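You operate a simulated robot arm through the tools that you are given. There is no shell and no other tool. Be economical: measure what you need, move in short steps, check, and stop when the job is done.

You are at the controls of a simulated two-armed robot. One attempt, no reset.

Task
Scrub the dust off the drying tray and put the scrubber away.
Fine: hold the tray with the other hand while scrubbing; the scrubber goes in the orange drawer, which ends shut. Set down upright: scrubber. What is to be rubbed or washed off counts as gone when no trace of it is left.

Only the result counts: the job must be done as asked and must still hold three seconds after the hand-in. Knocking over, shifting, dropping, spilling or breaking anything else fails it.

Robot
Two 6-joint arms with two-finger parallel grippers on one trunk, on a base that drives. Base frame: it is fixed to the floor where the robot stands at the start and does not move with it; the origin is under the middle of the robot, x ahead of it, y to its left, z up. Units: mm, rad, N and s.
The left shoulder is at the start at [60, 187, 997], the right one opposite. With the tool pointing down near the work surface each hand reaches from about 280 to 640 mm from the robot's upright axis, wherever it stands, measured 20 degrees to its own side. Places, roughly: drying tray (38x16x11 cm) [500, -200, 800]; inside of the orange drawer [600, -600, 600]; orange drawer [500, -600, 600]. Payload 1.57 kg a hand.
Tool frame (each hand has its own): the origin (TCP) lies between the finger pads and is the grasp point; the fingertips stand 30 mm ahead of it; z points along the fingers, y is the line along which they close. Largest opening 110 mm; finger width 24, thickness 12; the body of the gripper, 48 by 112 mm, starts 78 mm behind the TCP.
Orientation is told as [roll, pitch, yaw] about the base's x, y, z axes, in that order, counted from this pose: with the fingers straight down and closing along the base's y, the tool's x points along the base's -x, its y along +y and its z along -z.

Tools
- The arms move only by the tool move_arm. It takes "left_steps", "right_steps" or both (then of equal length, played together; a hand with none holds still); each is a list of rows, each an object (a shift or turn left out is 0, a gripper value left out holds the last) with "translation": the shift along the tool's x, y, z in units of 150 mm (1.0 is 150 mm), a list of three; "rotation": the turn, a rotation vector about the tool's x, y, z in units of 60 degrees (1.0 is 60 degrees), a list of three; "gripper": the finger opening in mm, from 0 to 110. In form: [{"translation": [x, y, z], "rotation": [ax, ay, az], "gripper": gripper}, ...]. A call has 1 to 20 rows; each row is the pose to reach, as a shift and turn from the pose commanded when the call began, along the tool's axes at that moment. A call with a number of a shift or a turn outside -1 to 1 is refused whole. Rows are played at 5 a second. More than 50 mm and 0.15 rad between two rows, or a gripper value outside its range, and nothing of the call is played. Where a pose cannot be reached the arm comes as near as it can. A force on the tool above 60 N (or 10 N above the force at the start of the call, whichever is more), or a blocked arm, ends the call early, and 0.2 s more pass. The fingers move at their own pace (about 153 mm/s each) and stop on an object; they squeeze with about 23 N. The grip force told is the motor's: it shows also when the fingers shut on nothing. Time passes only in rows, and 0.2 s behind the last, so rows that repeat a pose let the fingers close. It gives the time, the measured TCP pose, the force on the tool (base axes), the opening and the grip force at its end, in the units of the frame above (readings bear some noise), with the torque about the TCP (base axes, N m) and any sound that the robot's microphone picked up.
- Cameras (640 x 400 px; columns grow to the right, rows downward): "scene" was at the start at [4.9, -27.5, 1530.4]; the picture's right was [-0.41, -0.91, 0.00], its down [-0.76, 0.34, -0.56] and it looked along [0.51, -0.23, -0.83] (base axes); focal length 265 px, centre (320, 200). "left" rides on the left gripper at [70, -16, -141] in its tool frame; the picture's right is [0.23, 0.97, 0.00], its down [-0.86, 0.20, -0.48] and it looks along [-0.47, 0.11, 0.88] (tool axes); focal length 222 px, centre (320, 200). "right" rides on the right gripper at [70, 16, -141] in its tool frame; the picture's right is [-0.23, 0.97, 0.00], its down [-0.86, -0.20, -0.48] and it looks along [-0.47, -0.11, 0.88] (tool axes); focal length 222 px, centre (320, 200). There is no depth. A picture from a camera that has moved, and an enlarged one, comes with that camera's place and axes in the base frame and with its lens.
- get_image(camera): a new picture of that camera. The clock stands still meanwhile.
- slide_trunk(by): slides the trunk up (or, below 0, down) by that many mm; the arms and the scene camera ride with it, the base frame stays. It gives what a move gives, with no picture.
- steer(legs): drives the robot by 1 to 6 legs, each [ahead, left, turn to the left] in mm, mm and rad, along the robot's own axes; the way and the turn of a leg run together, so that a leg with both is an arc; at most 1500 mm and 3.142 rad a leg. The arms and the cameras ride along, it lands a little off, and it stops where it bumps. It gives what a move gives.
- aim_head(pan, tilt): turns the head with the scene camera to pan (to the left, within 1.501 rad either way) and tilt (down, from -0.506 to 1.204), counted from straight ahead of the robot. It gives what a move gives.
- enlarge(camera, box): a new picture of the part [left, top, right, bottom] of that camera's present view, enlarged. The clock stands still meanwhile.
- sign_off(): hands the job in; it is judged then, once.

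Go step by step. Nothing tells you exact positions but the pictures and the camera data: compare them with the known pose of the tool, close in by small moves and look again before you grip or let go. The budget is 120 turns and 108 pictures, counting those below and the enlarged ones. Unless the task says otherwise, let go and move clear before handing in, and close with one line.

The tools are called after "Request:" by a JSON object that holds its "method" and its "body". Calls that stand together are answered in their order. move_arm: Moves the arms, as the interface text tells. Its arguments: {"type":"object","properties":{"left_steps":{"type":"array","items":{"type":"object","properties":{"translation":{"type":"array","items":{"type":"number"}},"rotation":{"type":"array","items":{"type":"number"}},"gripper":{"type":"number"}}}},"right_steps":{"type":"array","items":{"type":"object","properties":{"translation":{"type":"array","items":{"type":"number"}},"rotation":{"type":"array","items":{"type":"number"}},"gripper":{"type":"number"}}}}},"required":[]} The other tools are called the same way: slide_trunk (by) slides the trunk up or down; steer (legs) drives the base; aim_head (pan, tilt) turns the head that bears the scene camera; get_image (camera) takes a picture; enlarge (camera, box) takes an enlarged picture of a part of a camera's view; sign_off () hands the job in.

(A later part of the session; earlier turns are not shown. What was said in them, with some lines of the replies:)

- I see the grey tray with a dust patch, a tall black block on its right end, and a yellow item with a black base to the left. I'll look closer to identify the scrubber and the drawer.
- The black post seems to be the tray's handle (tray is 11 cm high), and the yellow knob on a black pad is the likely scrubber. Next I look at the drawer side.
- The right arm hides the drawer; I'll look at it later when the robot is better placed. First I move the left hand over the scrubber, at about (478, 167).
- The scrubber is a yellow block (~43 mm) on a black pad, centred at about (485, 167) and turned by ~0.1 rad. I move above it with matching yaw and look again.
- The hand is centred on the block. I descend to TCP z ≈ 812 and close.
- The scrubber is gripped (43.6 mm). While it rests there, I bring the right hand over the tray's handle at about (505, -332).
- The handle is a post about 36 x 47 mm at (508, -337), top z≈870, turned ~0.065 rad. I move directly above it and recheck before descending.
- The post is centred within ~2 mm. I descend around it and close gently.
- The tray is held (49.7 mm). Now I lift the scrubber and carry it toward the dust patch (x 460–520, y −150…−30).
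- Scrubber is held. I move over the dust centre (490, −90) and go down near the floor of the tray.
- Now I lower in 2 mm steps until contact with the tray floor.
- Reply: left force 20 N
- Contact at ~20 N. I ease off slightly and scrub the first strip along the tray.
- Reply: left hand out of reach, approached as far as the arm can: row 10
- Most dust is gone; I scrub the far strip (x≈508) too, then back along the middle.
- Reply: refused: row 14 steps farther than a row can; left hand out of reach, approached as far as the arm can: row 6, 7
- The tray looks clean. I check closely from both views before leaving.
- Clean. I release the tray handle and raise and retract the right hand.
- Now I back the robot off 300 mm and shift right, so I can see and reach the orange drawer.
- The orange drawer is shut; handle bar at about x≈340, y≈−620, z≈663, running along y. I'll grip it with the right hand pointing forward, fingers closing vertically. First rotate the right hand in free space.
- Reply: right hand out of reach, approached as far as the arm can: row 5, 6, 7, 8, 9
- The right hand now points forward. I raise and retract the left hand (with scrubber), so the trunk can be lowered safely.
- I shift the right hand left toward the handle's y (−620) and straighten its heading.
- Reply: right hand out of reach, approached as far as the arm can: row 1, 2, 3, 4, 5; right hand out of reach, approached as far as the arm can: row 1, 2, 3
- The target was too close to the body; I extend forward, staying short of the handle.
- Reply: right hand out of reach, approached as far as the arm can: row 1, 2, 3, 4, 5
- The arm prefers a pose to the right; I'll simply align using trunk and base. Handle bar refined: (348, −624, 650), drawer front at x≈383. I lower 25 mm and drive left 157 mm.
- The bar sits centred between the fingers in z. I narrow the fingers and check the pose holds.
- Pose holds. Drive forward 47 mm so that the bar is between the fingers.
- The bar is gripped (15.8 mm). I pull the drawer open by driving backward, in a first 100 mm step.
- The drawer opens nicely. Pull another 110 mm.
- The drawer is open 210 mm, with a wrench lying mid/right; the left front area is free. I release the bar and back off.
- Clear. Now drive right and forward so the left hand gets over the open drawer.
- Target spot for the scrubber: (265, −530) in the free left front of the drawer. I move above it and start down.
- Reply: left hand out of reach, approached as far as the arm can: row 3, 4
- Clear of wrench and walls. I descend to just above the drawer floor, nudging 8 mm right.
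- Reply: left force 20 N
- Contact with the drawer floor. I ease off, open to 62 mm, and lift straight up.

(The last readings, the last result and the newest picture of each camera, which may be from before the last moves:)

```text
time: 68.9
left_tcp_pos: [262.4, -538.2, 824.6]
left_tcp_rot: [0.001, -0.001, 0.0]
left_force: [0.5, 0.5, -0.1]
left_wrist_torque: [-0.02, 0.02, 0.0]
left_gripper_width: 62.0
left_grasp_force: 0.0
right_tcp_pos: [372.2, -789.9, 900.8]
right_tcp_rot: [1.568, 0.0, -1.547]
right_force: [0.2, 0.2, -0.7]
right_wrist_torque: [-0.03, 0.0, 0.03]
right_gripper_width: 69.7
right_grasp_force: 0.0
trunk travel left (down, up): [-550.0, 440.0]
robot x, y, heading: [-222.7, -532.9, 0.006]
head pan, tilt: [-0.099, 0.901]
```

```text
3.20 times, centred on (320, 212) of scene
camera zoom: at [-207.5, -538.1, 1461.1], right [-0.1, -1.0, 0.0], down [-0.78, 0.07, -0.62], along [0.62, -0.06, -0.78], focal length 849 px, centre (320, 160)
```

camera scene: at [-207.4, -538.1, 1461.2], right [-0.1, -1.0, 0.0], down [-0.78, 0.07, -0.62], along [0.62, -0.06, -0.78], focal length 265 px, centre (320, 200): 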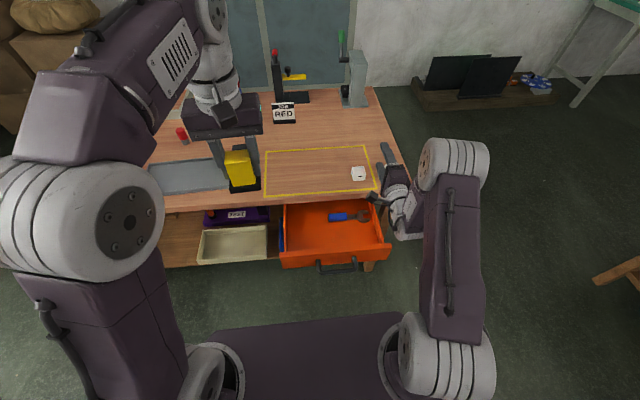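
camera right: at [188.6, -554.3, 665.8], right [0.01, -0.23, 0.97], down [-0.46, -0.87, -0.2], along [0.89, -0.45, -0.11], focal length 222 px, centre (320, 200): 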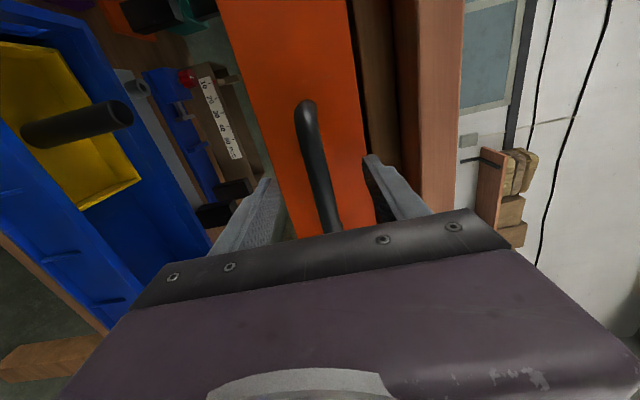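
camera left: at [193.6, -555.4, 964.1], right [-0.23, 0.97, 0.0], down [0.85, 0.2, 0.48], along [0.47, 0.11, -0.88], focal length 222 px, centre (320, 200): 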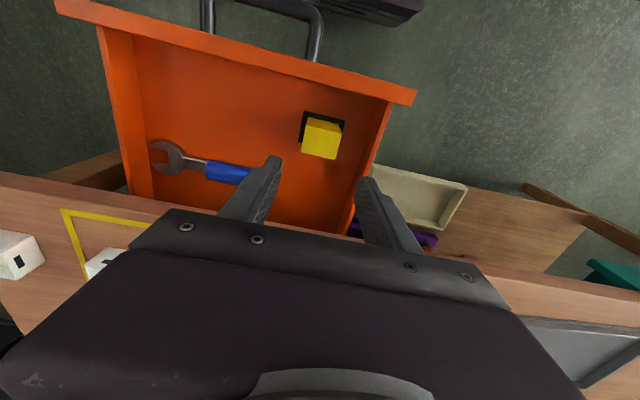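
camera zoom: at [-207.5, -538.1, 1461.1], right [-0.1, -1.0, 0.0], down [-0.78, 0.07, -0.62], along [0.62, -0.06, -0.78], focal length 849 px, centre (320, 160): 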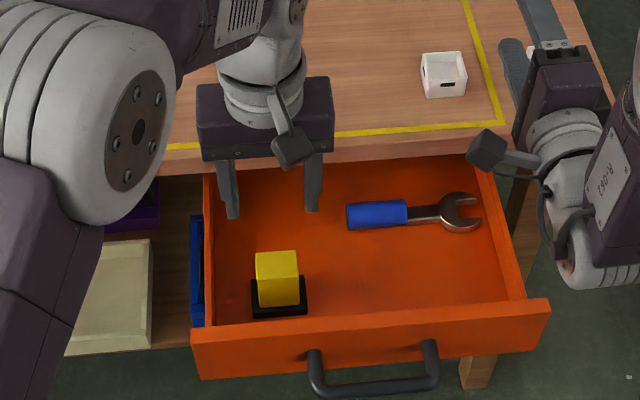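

The scrubber stands upright in the drawer. I raise/retract the left hand, then return to the handle position to close the drawer.

Request:
{"method": "move_arm", "body": {"left_steps": [{"translation": [0, 0, -0.3]}, {"translation": [0, 0, -0.6]}, {"translation": [0.1, 0.1, -0.85]}, {"translation": [0.3, 0.3, -1.0]}, {"translation": [0.5, 0.5, -1.0]}, {"translation": [0.65, 0.7, -1.0]}]}}

Request:
{"method": "move_arm", "body": {"left_steps": [{"translation": [0, 0, -0.3]}, {"translation": [0, 0, -0.6]}, {"translation": [0, 0, -0.9]}]}}

Request:
{"method": "steer", "body": {"legs": [[-325, 0, 0], [0, 170, 0]]}}

Request:
{"method": "slide_trunk", "body": {"by": -250}}

Request:
{"method": "get_image", "body": {"camera": "right"}}

Request:
{"method": "get_image", "body": {"camera": "scene"}}

```text
time: 70.3
left_tcp_pos: [165.9, -433.5, 972.0]
left_tcp_rot: [-0.002, -0.004, 0.0]
left_force: [0.0, -0.6, -0.4]
left_wrist_torque: [0.03, -0.03, -0.01]
left_gripper_width: 61.9
left_grasp_force: 0.0
right_tcp_pos: [371.3, -788.5, 899.6]
right_tcp_rot: [1.573, -0.001, -1.546]
right_force: [-0.8, 0.0, -0.1]
right_wrist_torque: [0.01, 0.0, 0.01]
right_gripper_width: 69.9
right_grasp_force: 0.1
trunk travel left (down, up): [-550.0, 440.0]
robot x, y, heading: [-222.2, -532.0, 0.003]
head pan, tilt: [-0.099, 0.901]
```

```text
time: 71.1
left_tcp_pos: [167.4, -434.8, 1107.6]
left_tcp_rot: [-0.001, -0.001, -0.002]
left_force: [-0.5, 0.7, 0.0]
left_wrist_torque: [0.02, 0.01, 0.01]
left_gripper_width: 62.1
left_grasp_force: 0.0
right_tcp_pos: [372.0, -790.3, 900.2]
right_tcp_rot: [1.569, -0.001, -1.547]
right_force: [0.5, -0.2, 0.5]
right_wrist_torque: [-0.02, 0.0, 0.01]
right_gripper_width: 69.9
right_grasp_force: 0.1
trunk travel left (down, up): [-550.0, 440.0]
robot x, y, heading: [-222.9, -534.4, 0.002]
head pan, tilt: [-0.099, 0.901]
```

```text
time: 74.3
left_tcp_pos: [-156.0, -267.4, 1105.3]
left_tcp_rot: [-0.003, -0.003, 0.004]
left_force: [0.0, 0.0, 0.8]
left_wrist_torque: [-0.02, 0.02, 0.02]
left_gripper_width: 61.9
left_grasp_force: 0.0
right_tcp_pos: [48.3, -623.4, 899.8]
right_tcp_rot: [1.572, -0.001, -1.543]
right_force: [-0.4, 0.1, -0.3]
right_wrist_torque: [0.0, 0.0, -0.02]
right_gripper_width: 70.1
right_grasp_force: 0.1
trunk travel left (down, up): [-550.0, 440.0]
robot x, y, heading: [-543.3, -368.3, 0.008]
head pan, tilt: [-0.099, 0.901]
```

```text
time: 76.8
left_tcp_pos: [-156.3, -268.2, 856.2]
left_tcp_rot: [-0.001, -0.002, 0.004]
left_force: [0.4, -0.5, 0.1]
left_wrist_torque: [-0.03, 0.02, 0.02]
left_gripper_width: 61.8
left_grasp_force: 0.0
right_tcp_pos: [49.6, -624.0, 650.6]
right_tcp_rot: [1.57, 0.0, -1.543]
right_force: [-0.5, -0.5, 0.3]
right_wrist_torque: [0.03, 0.0, -0.01]
right_gripper_width: 70.0
right_grasp_force: 0.1
trunk travel left (down, up): [-300.0, 690.0]
robot x, y, heading: [-547.0, -368.1, 0.006]
head pan, tilt: [-0.099, 0.901]
```

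```text
44 pictures are left
camera right: at [-95.5, -557.4, 666.4], right [0.01, -0.23, 0.97], down [-0.45, -0.87, -0.2], along [0.89, -0.44, -0.11], focal length 222 px, centre (320, 200)
```

right: 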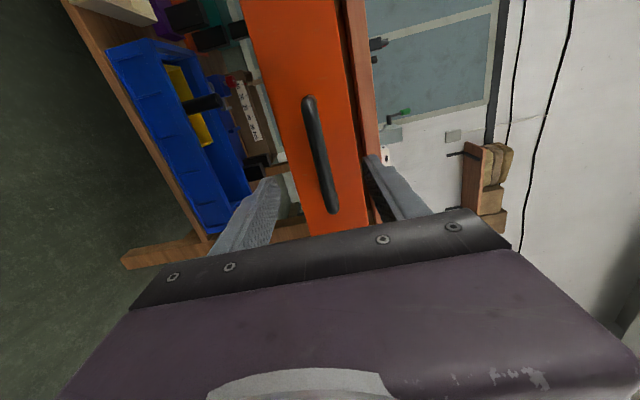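

```text
43 pictures are left
camera scene: at [-532.0, -373.8, 1211.2], right [-0.09, -1.0, 0.0], down [-0.78, 0.07, -0.62], along [0.62, -0.06, -0.78], focal length 265 px, centre (320, 200)
```

scene: 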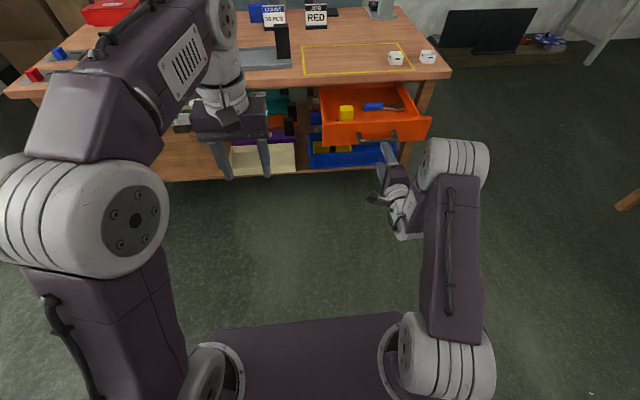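

Aligned with the bar. Drive forward 73 mm and grip it again.

Request:
{"method": "steer", "body": {"legs": [[73, 0, -0.006]]}}

Request:
{"method": "get_image", "body": {"camera": "right"}}

Request:
{"method": "move_arm", "body": {"right_steps": [{"gripper": 40}, {"gripper": 20}, {"gripper": 5}, {"gripper": 5}, {"gripper": 5}]}}

```text
time: 77.9
left_tcp_pos: [-82.6, -270.5, 856.9]
left_tcp_rot: [0.0, 0.0, -0.002]
left_force: [0.3, 1.3, -1.0]
left_wrist_torque: [-0.01, 0.01, -0.02]
left_gripper_width: 62.0
left_grasp_force: 0.0
right_tcp_pos: [120.3, -625.5, 649.5]
right_tcp_rot: [1.568, 0.001, -1.546]
right_force: [0.0, -0.1, 0.6]
right_wrist_torque: [0.01, -0.01, 0.02]
right_gripper_width: 69.9
right_grasp_force: 0.0
trunk travel left (down, up): [-300.0, 690.0]
robot x, y, heading: [-474.7, -366.1, 0.004]
head pan, tilt: [-0.099, 0.901]
```

```text
42 pictures are left
camera right: at [-23.9, -559.6, 665.8], right [0.01, -0.23, 0.97], down [-0.46, -0.87, -0.2], along [0.89, -0.45, -0.11], focal length 222 px, centre (320, 200)
```

right: 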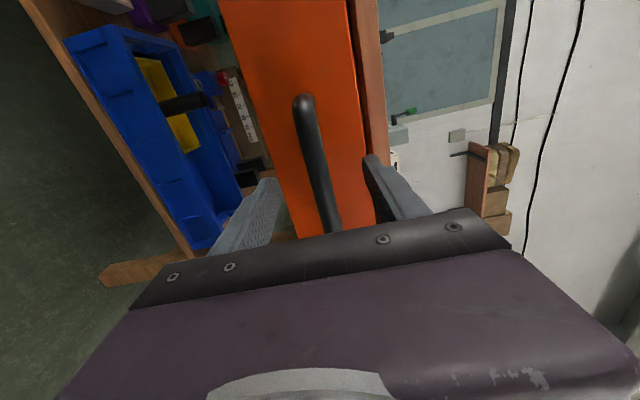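

```text
time: 79.1
left_tcp_pos: [-84.1, -270.3, 856.5]
left_tcp_rot: [0.0, -0.002, -0.001]
left_force: [-0.3, -0.4, -0.5]
left_wrist_torque: [0.01, 0.01, 0.04]
left_gripper_width: 62.2
left_grasp_force: 0.0
right_tcp_pos: [120.0, -627.2, 650.4]
right_tcp_rot: [1.571, -0.003, -1.549]
right_force: [2.1, -1.4, 2.7]
right_wrist_torque: [0.06, -0.06, 0.17]
right_gripper_width: 15.8
right_grasp_force: 31.3
trunk travel left (down, up): [-300.0, 690.0]
robot x, y, heading: [-474.4, -373.0, 0.001]
head pan, tilt: [-0.099, 0.901]
```

Gripped. I push the drawer closed by driving forward, first most of the way.

Request:
{"method": "steer", "body": {"legs": [[100, 0, 0]]}}

Request:
{"method": "steer", "body": {"legs": [[95, 0, 0]]}}

Request:
{"method": "get_image", "body": {"camera": "scene"}}

```text
time: 80.2
left_tcp_pos: [15.0, -269.9, 855.8]
left_tcp_rot: [0.0, 0.0, -0.002]
left_force: [-0.4, -0.4, -0.4]
left_wrist_torque: [-0.02, 0.01, -0.01]
left_gripper_width: 62.0
left_grasp_force: 0.1
right_tcp_pos: [217.8, -625.9, 651.3]
right_tcp_rot: [1.571, 0.001, -1.55]
right_force: [1.8, -0.9, 4.2]
right_wrist_torque: [0.1, -0.13, -0.05]
right_gripper_width: 15.7
right_grasp_force: 32.0
trunk travel left (down, up): [-300.0, 690.0]
robot x, y, heading: [-377.4, -368.5, 0.001]
head pan, tilt: [-0.099, 0.901]
```

```text
time: 81.3
left_tcp_pos: [109.6, -270.6, 855.4]
left_tcp_rot: [-0.001, -0.003, -0.003]
left_force: [0.4, -0.1, -0.3]
left_wrist_torque: [0.0, 0.01, -0.02]
left_gripper_width: 61.9
left_grasp_force: 0.0
right_tcp_pos: [312.6, -626.1, 650.8]
right_tcp_rot: [1.57, -0.001, -1.549]
right_force: [1.9, 4.9, 0.4]
right_wrist_torque: [0.11, -0.09, 0.33]
right_gripper_width: 15.6
right_grasp_force: 31.9
trunk travel left (down, up): [-300.0, 690.0]
robot x, y, heading: [-282.3, -366.8, 0.002]
head pan, tilt: [-0.099, 0.901]
```

```text
41 pictures are left
camera scene: at [-266.3, -372.5, 1211.1], right [-0.1, -1.0, 0.0], down [-0.78, 0.08, -0.62], along [0.62, -0.06, -0.78], focal length 265 px, centre (320, 200)
```

scene: 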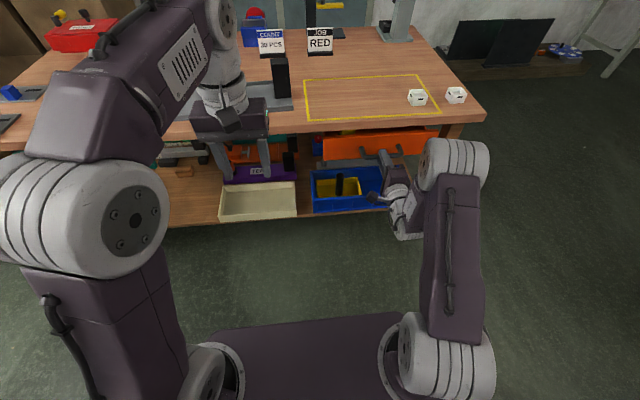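

About 18 mm remain. I close the last part gently.

Request:
{"method": "steer", "body": {"legs": [[16, 0, 0]]}}

Request:
{"method": "enlarge", "body": {"camera": "right", "box": [180, 0, 500, 200]}}

```text
time: 82.1
left_tcp_pos: [124.9, -271.3, 856.9]
left_tcp_rot: [0.001, -0.001, -0.003]
left_force: [-0.1, 0.3, -0.2]
left_wrist_torque: [0.02, -0.05, -0.01]
left_gripper_width: 61.9
left_grasp_force: 0.2
right_tcp_pos: [328.2, -626.0, 651.2]
right_tcp_rot: [1.57, 0.0, -1.549]
right_force: [0.3, 1.4, 0.4]
right_wrist_torque: [0.04, 0.04, -0.09]
right_gripper_width: 15.8
right_grasp_force: 31.2
trunk travel left (down, up): [-300.0, 690.0]
robot x, y, heading: [-264.1, -369.2, 0.003]
head pan, tilt: [-0.099, 0.901]
```

```text
2.00 times, centred on (340, 100) of right
camera zoom: at [184.9, -559.8, 666.6], right [0.0, -0.23, 0.97], down [-0.46, -0.87, -0.2], along [0.89, -0.45, -0.11], focal length 444 px, centre (280, 400)
```

zoom: 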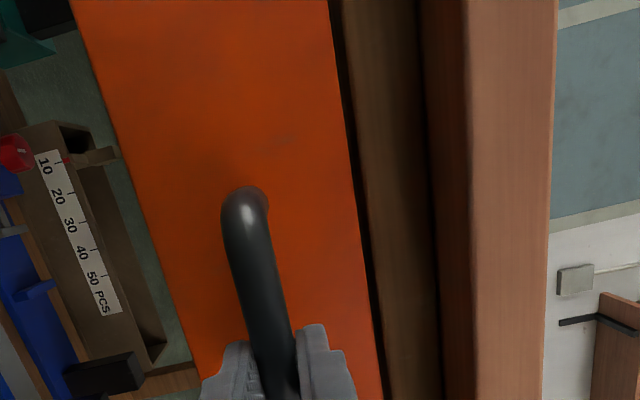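

Now nudge with the arm until the drawer hits its stop.

Request:
{"method": "move_arm", "body": {"right_steps": [{"translation": [0, 0, 0.01]}, {"translation": [0, 0, 0.02]}, {"translation": [0, 0, 0.03]}, {"translation": [0, 0, 0.03]}]}}

```text
time: 83.1
left_tcp_pos: [123.8, -269.7, 857.3]
left_tcp_rot: [0.001, -0.001, -0.003]
left_force: [0.7, -0.5, -0.4]
left_wrist_torque: [0.01, -0.02, 0.0]
left_gripper_width: 62.0
left_grasp_force: 0.0
right_tcp_pos: [331.4, -626.9, 650.8]
right_tcp_rot: [1.57, 0.001, -1.548]
right_force: [-16.0, 2.2, -4.7]
right_wrist_torque: [0.04, 0.05, -0.6]
right_gripper_width: 15.8
right_grasp_force: 31.1
trunk travel left (down, up): [-300.0, 690.0]
robot x, y, heading: [-266.2, -361.6, 0.001]
head pan, tilt: [-0.099, 0.901]
```

Request:
{"method": "move_arm", "body": {"right_steps": [{"translation": [0, 0, 0.007]}, {"translation": [0, 0, 0.014]}, {"translation": [0, 0, 0.014]}]}}

Request:
{"method": "enlarge", "body": {"camera": "scene", "box": [290, 90, 470, 202]}}

```text
time: 83.9
left_tcp_pos: [124.8, -270.8, 856.4]
left_tcp_rot: [0.0, -0.004, -0.005]
left_force: [0.5, -0.3, -0.3]
left_wrist_torque: [0.02, -0.02, -0.01]
left_gripper_width: 61.9
left_grasp_force: 0.0
right_tcp_pos: [333.4, -626.9, 649.8]
right_tcp_rot: [1.571, 0.0, -1.546]
right_force: [-28.0, 1.9, -8.9]
right_wrist_torque: [0.0, 0.11, 0.08]
right_gripper_width: 16.1
right_grasp_force: 31.6
trunk travel left (down, up): [-300.0, 690.0]
robot x, y, heading: [-264.4, -366.0, 0.0]
head pan, tilt: [-0.099, 0.901]
```

```text
3.56 times, centred on (380, 146) of scene
camera zoom: at [-252.8, -373.4, 1211.1], right [-0.1, -1.0, 0.0], down [-0.78, 0.08, -0.62], along [0.62, -0.06, -0.78], focal length 944 px, centre (107, 392)
```

zoom: 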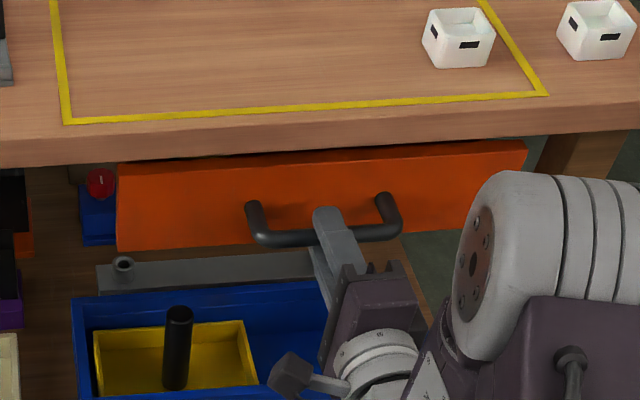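

The drawer is against its stop (28 N). I relax, release the bar and back away.

Request:
{"method": "move_arm", "body": {"right_steps": [{"translation": [0, 0, -0.015]}, {"translation": [0, 0, -0.015], "gripper": 40}, {"translation": [0, 0, -0.015], "gripper": 70}, {"translation": [0, 0, -0.015], "gripper": 70}]}}

Request:
{"method": "steer", "body": {"legs": [[-150, 0, 0]]}}

Request:
{"method": "slide_trunk", "body": {"by": 250}}

Request:
{"method": "get_image", "body": {"camera": "scene"}}

Request:
{"method": "enlarge", "body": {"camera": "scene", "box": [200, 60, 500, 247]}}

```text
time: 84.9
left_tcp_pos: [126.4, -270.8, 855.0]
left_tcp_rot: [0.001, -0.003, -0.004]
left_force: [-0.2, 0.0, 0.1]
left_wrist_torque: [-0.02, -0.02, 0.0]
left_gripper_width: 62.1
left_grasp_force: 0.1
right_tcp_pos: [333.1, -626.1, 649.8]
right_tcp_rot: [1.572, -0.001, -1.547]
right_force: [-0.3, -0.3, -0.6]
right_wrist_torque: [-0.02, 0.0, -0.03]
right_gripper_width: 69.9
right_grasp_force: 0.0
trunk travel left (down, up): [-300.0, 690.0]
robot x, y, heading: [-264.1, -365.6, 0.005]
head pan, tilt: [-0.099, 0.901]
```

```text
time: 86.3
left_tcp_pos: [-25.2, -271.4, 855.6]
left_tcp_rot: [0.0, -0.002, -0.006]
left_force: [-0.2, 0.2, -0.1]
left_wrist_torque: [-0.02, -0.01, -0.02]
left_gripper_width: 62.1
left_grasp_force: 0.1
right_tcp_pos: [180.9, -627.3, 650.6]
right_tcp_rot: [1.573, 0.001, -1.55]
right_force: [-0.5, -0.4, 0.6]
right_wrist_torque: [-0.02, 0.03, 0.01]
right_gripper_width: 70.2
right_grasp_force: 0.0
trunk travel left (down, up): [-300.0, 690.0]
robot x, y, heading: [-413.4, -366.6, -0.005]
head pan, tilt: [-0.099, 0.901]
```

```text
time: 88.8
left_tcp_pos: [-23.3, -271.1, 1105.8]
left_tcp_rot: [0.001, 0.0, -0.005]
left_force: [-0.6, 0.6, -0.1]
left_wrist_torque: [-0.02, 0.0, -0.01]
left_gripper_width: 62.2
left_grasp_force: 0.1
right_tcp_pos: [182.0, -628.5, 899.5]
right_tcp_rot: [1.573, 0.0, -1.551]
right_force: [-0.4, 0.0, 0.5]
right_wrist_torque: [0.01, -0.04, -0.02]
right_gripper_width: 70.2
right_grasp_force: 0.0
trunk travel left (down, up): [-550.0, 440.0]
robot x, y, heading: [-415.1, -367.8, 0.001]
head pan, tilt: [-0.099, 0.901]
```

```text
38 pictures are left
camera scene: at [-400.3, -373.2, 1461.1], right [-0.1, -0.99, 0.0], down [-0.78, 0.08, -0.62], along [0.62, -0.06, -0.78], focal length 265 px, centre (320, 200)
```

scene: 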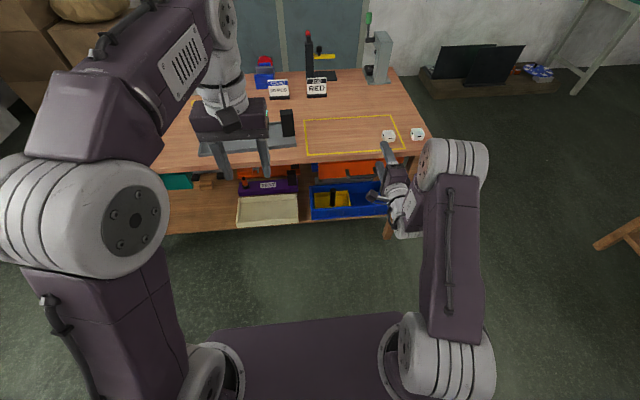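

```text
2.13 times, centred on (350, 154) of scene
camera zoom: at [-400.3, -373.2, 1461.1], right [-0.1, -0.99, 0.0], down [-0.78, 0.08, -0.62], along [0.62, -0.06, -0.78], focal length 566 px, centre (256, 299)
```

zoom: 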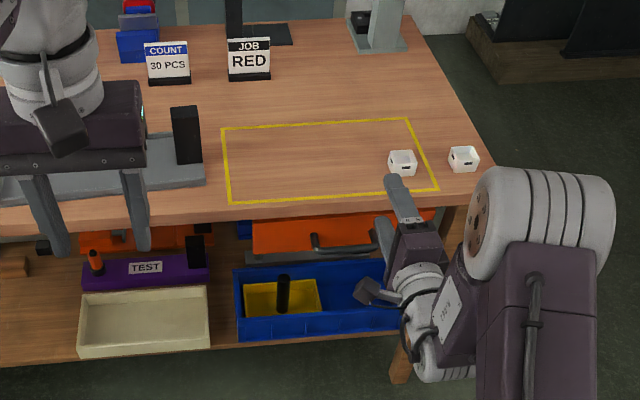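

The drawer is shut. A last look at the tray with the left hand moved aside.

Request:
{"method": "move_arm", "body": {"left_steps": [{"translation": [0, 0.3, 0]}, {"translation": [0, 0.6, 0]}, {"translation": [0, 0.9, 0]}, {"translation": [0, 1.0, 0]}]}}

Request:
{"method": "aim_head", "body": {"pan": 0.15, "tilt": 0.75}}

Request:
{"method": "get_image", "body": {"camera": "scene"}}

Request:
{"method": "get_image", "body": {"camera": "left"}}

```text
time: 89.8
left_tcp_pos: [-22.5, -121.8, 1105.8]
left_tcp_rot: [0.001, -0.003, -0.006]
left_force: [0.1, -0.3, -0.5]
left_wrist_torque: [0.01, 0.05, 0.01]
left_gripper_width: 62.0
left_grasp_force: 0.0
right_tcp_pos: [181.9, -627.8, 899.2]
right_tcp_rot: [1.574, 0.0, -1.55]
right_force: [-0.2, -0.1, 0.3]
right_wrist_torque: [0.01, -0.01, -0.01]
right_gripper_width: 70.0
right_grasp_force: 0.1
trunk travel left (down, up): [-550.0, 440.0]
robot x, y, heading: [-413.8, -364.1, -0.001]
head pan, tilt: [-0.099, 0.901]
```

```text
time: 90.6
left_tcp_pos: [-22.7, -122.2, 1105.2]
left_tcp_rot: [-0.001, -0.002, -0.005]
left_force: [-0.4, 0.4, 0.4]
left_wrist_torque: [0.02, -0.02, -0.02]
left_gripper_width: 61.9
left_grasp_force: 0.1
right_tcp_pos: [181.9, -627.8, 901.2]
right_tcp_rot: [1.571, -0.001, -1.549]
right_force: [0.2, 1.0, -0.2]
right_wrist_torque: [0.0, -0.05, -0.03]
right_gripper_width: 70.1
right_grasp_force: 0.1
trunk travel left (down, up): [-550.0, 440.0]
robot x, y, heading: [-416.8, -366.5, -0.002]
head pan, tilt: [0.15, 0.75]
```

```text
36 pictures are left
camera scene: at [-393.5, -353.3, 1473.0], right [0.15, -0.99, 0.0], down [-0.67, -0.1, -0.73], along [0.72, 0.11, -0.68], focal length 265 px, centre (320, 200)
```

scene: 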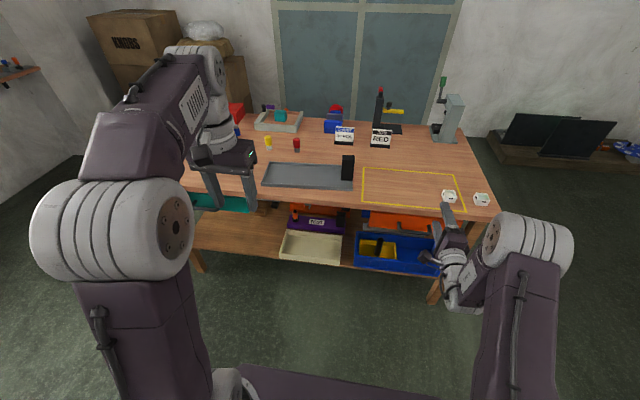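

```text
35 pictures are left
camera left: at [-92.7, -137.9, 1246.6], right [-0.22, 0.97, 0.0], down [0.86, 0.2, 0.48], along [0.47, 0.11, -0.88], focal length 222 px, centre (320, 200)
```

left: 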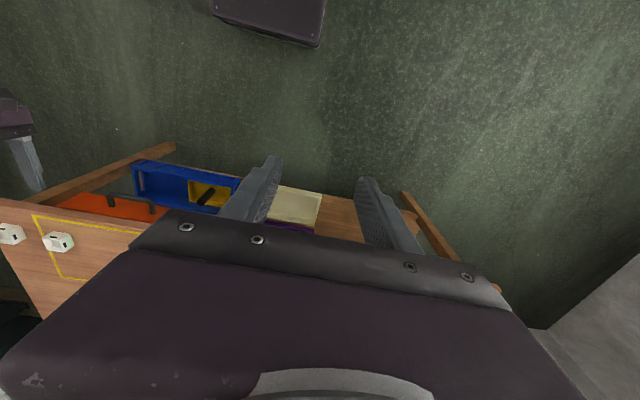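

Request:
{"method": "enlarge", "body": {"camera": "scene", "box": [250, 150, 370, 225]}}

Request:
{"method": "enlarge", "body": {"camera": "left", "box": [0, 130, 260, 292]}}

```text
5.33 times, centred on (310, 188) of scene
camera zoom: at [-393.5, -353.3, 1473.0], right [0.15, -0.99, 0.0], down [-0.67, -0.1, -0.73], along [0.72, 0.11, -0.68], focal length 1416 px, centre (373, 267)
```

zoom: 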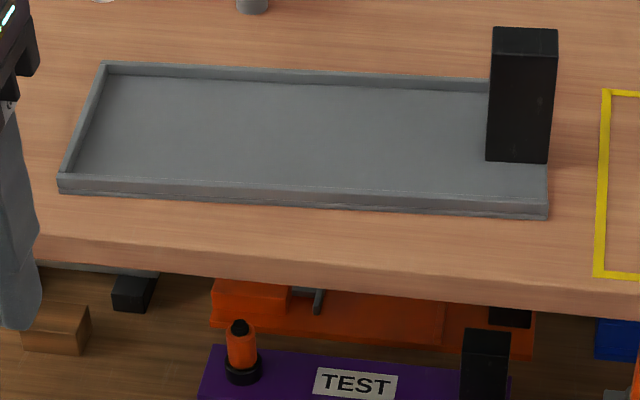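

```text
2.46 times, centred on (130, 211) of left
camera zoom: at [-92.7, -137.9, 1246.6], right [-0.22, 0.97, 0.0], down [0.86, 0.2, 0.48], along [0.47, 0.11, -0.88], focal length 547 px, centre (788, 173)
```

zoom: 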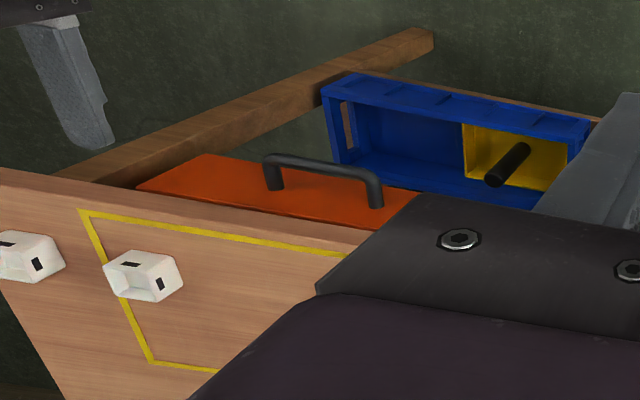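

The tray shows no trace of dust, the drawer is shut with the scrubber upright inside when last seen, and both hands are clear. I'm handing in.

Request:
{"method": "sign_off", "body": {}}

```text
The job is handed in.
```

I scrubbed the drying tray until no dust was visible, stood the scrubber upright in the orange drawer, pushed the drawer shut against its stop, and handed the job in.
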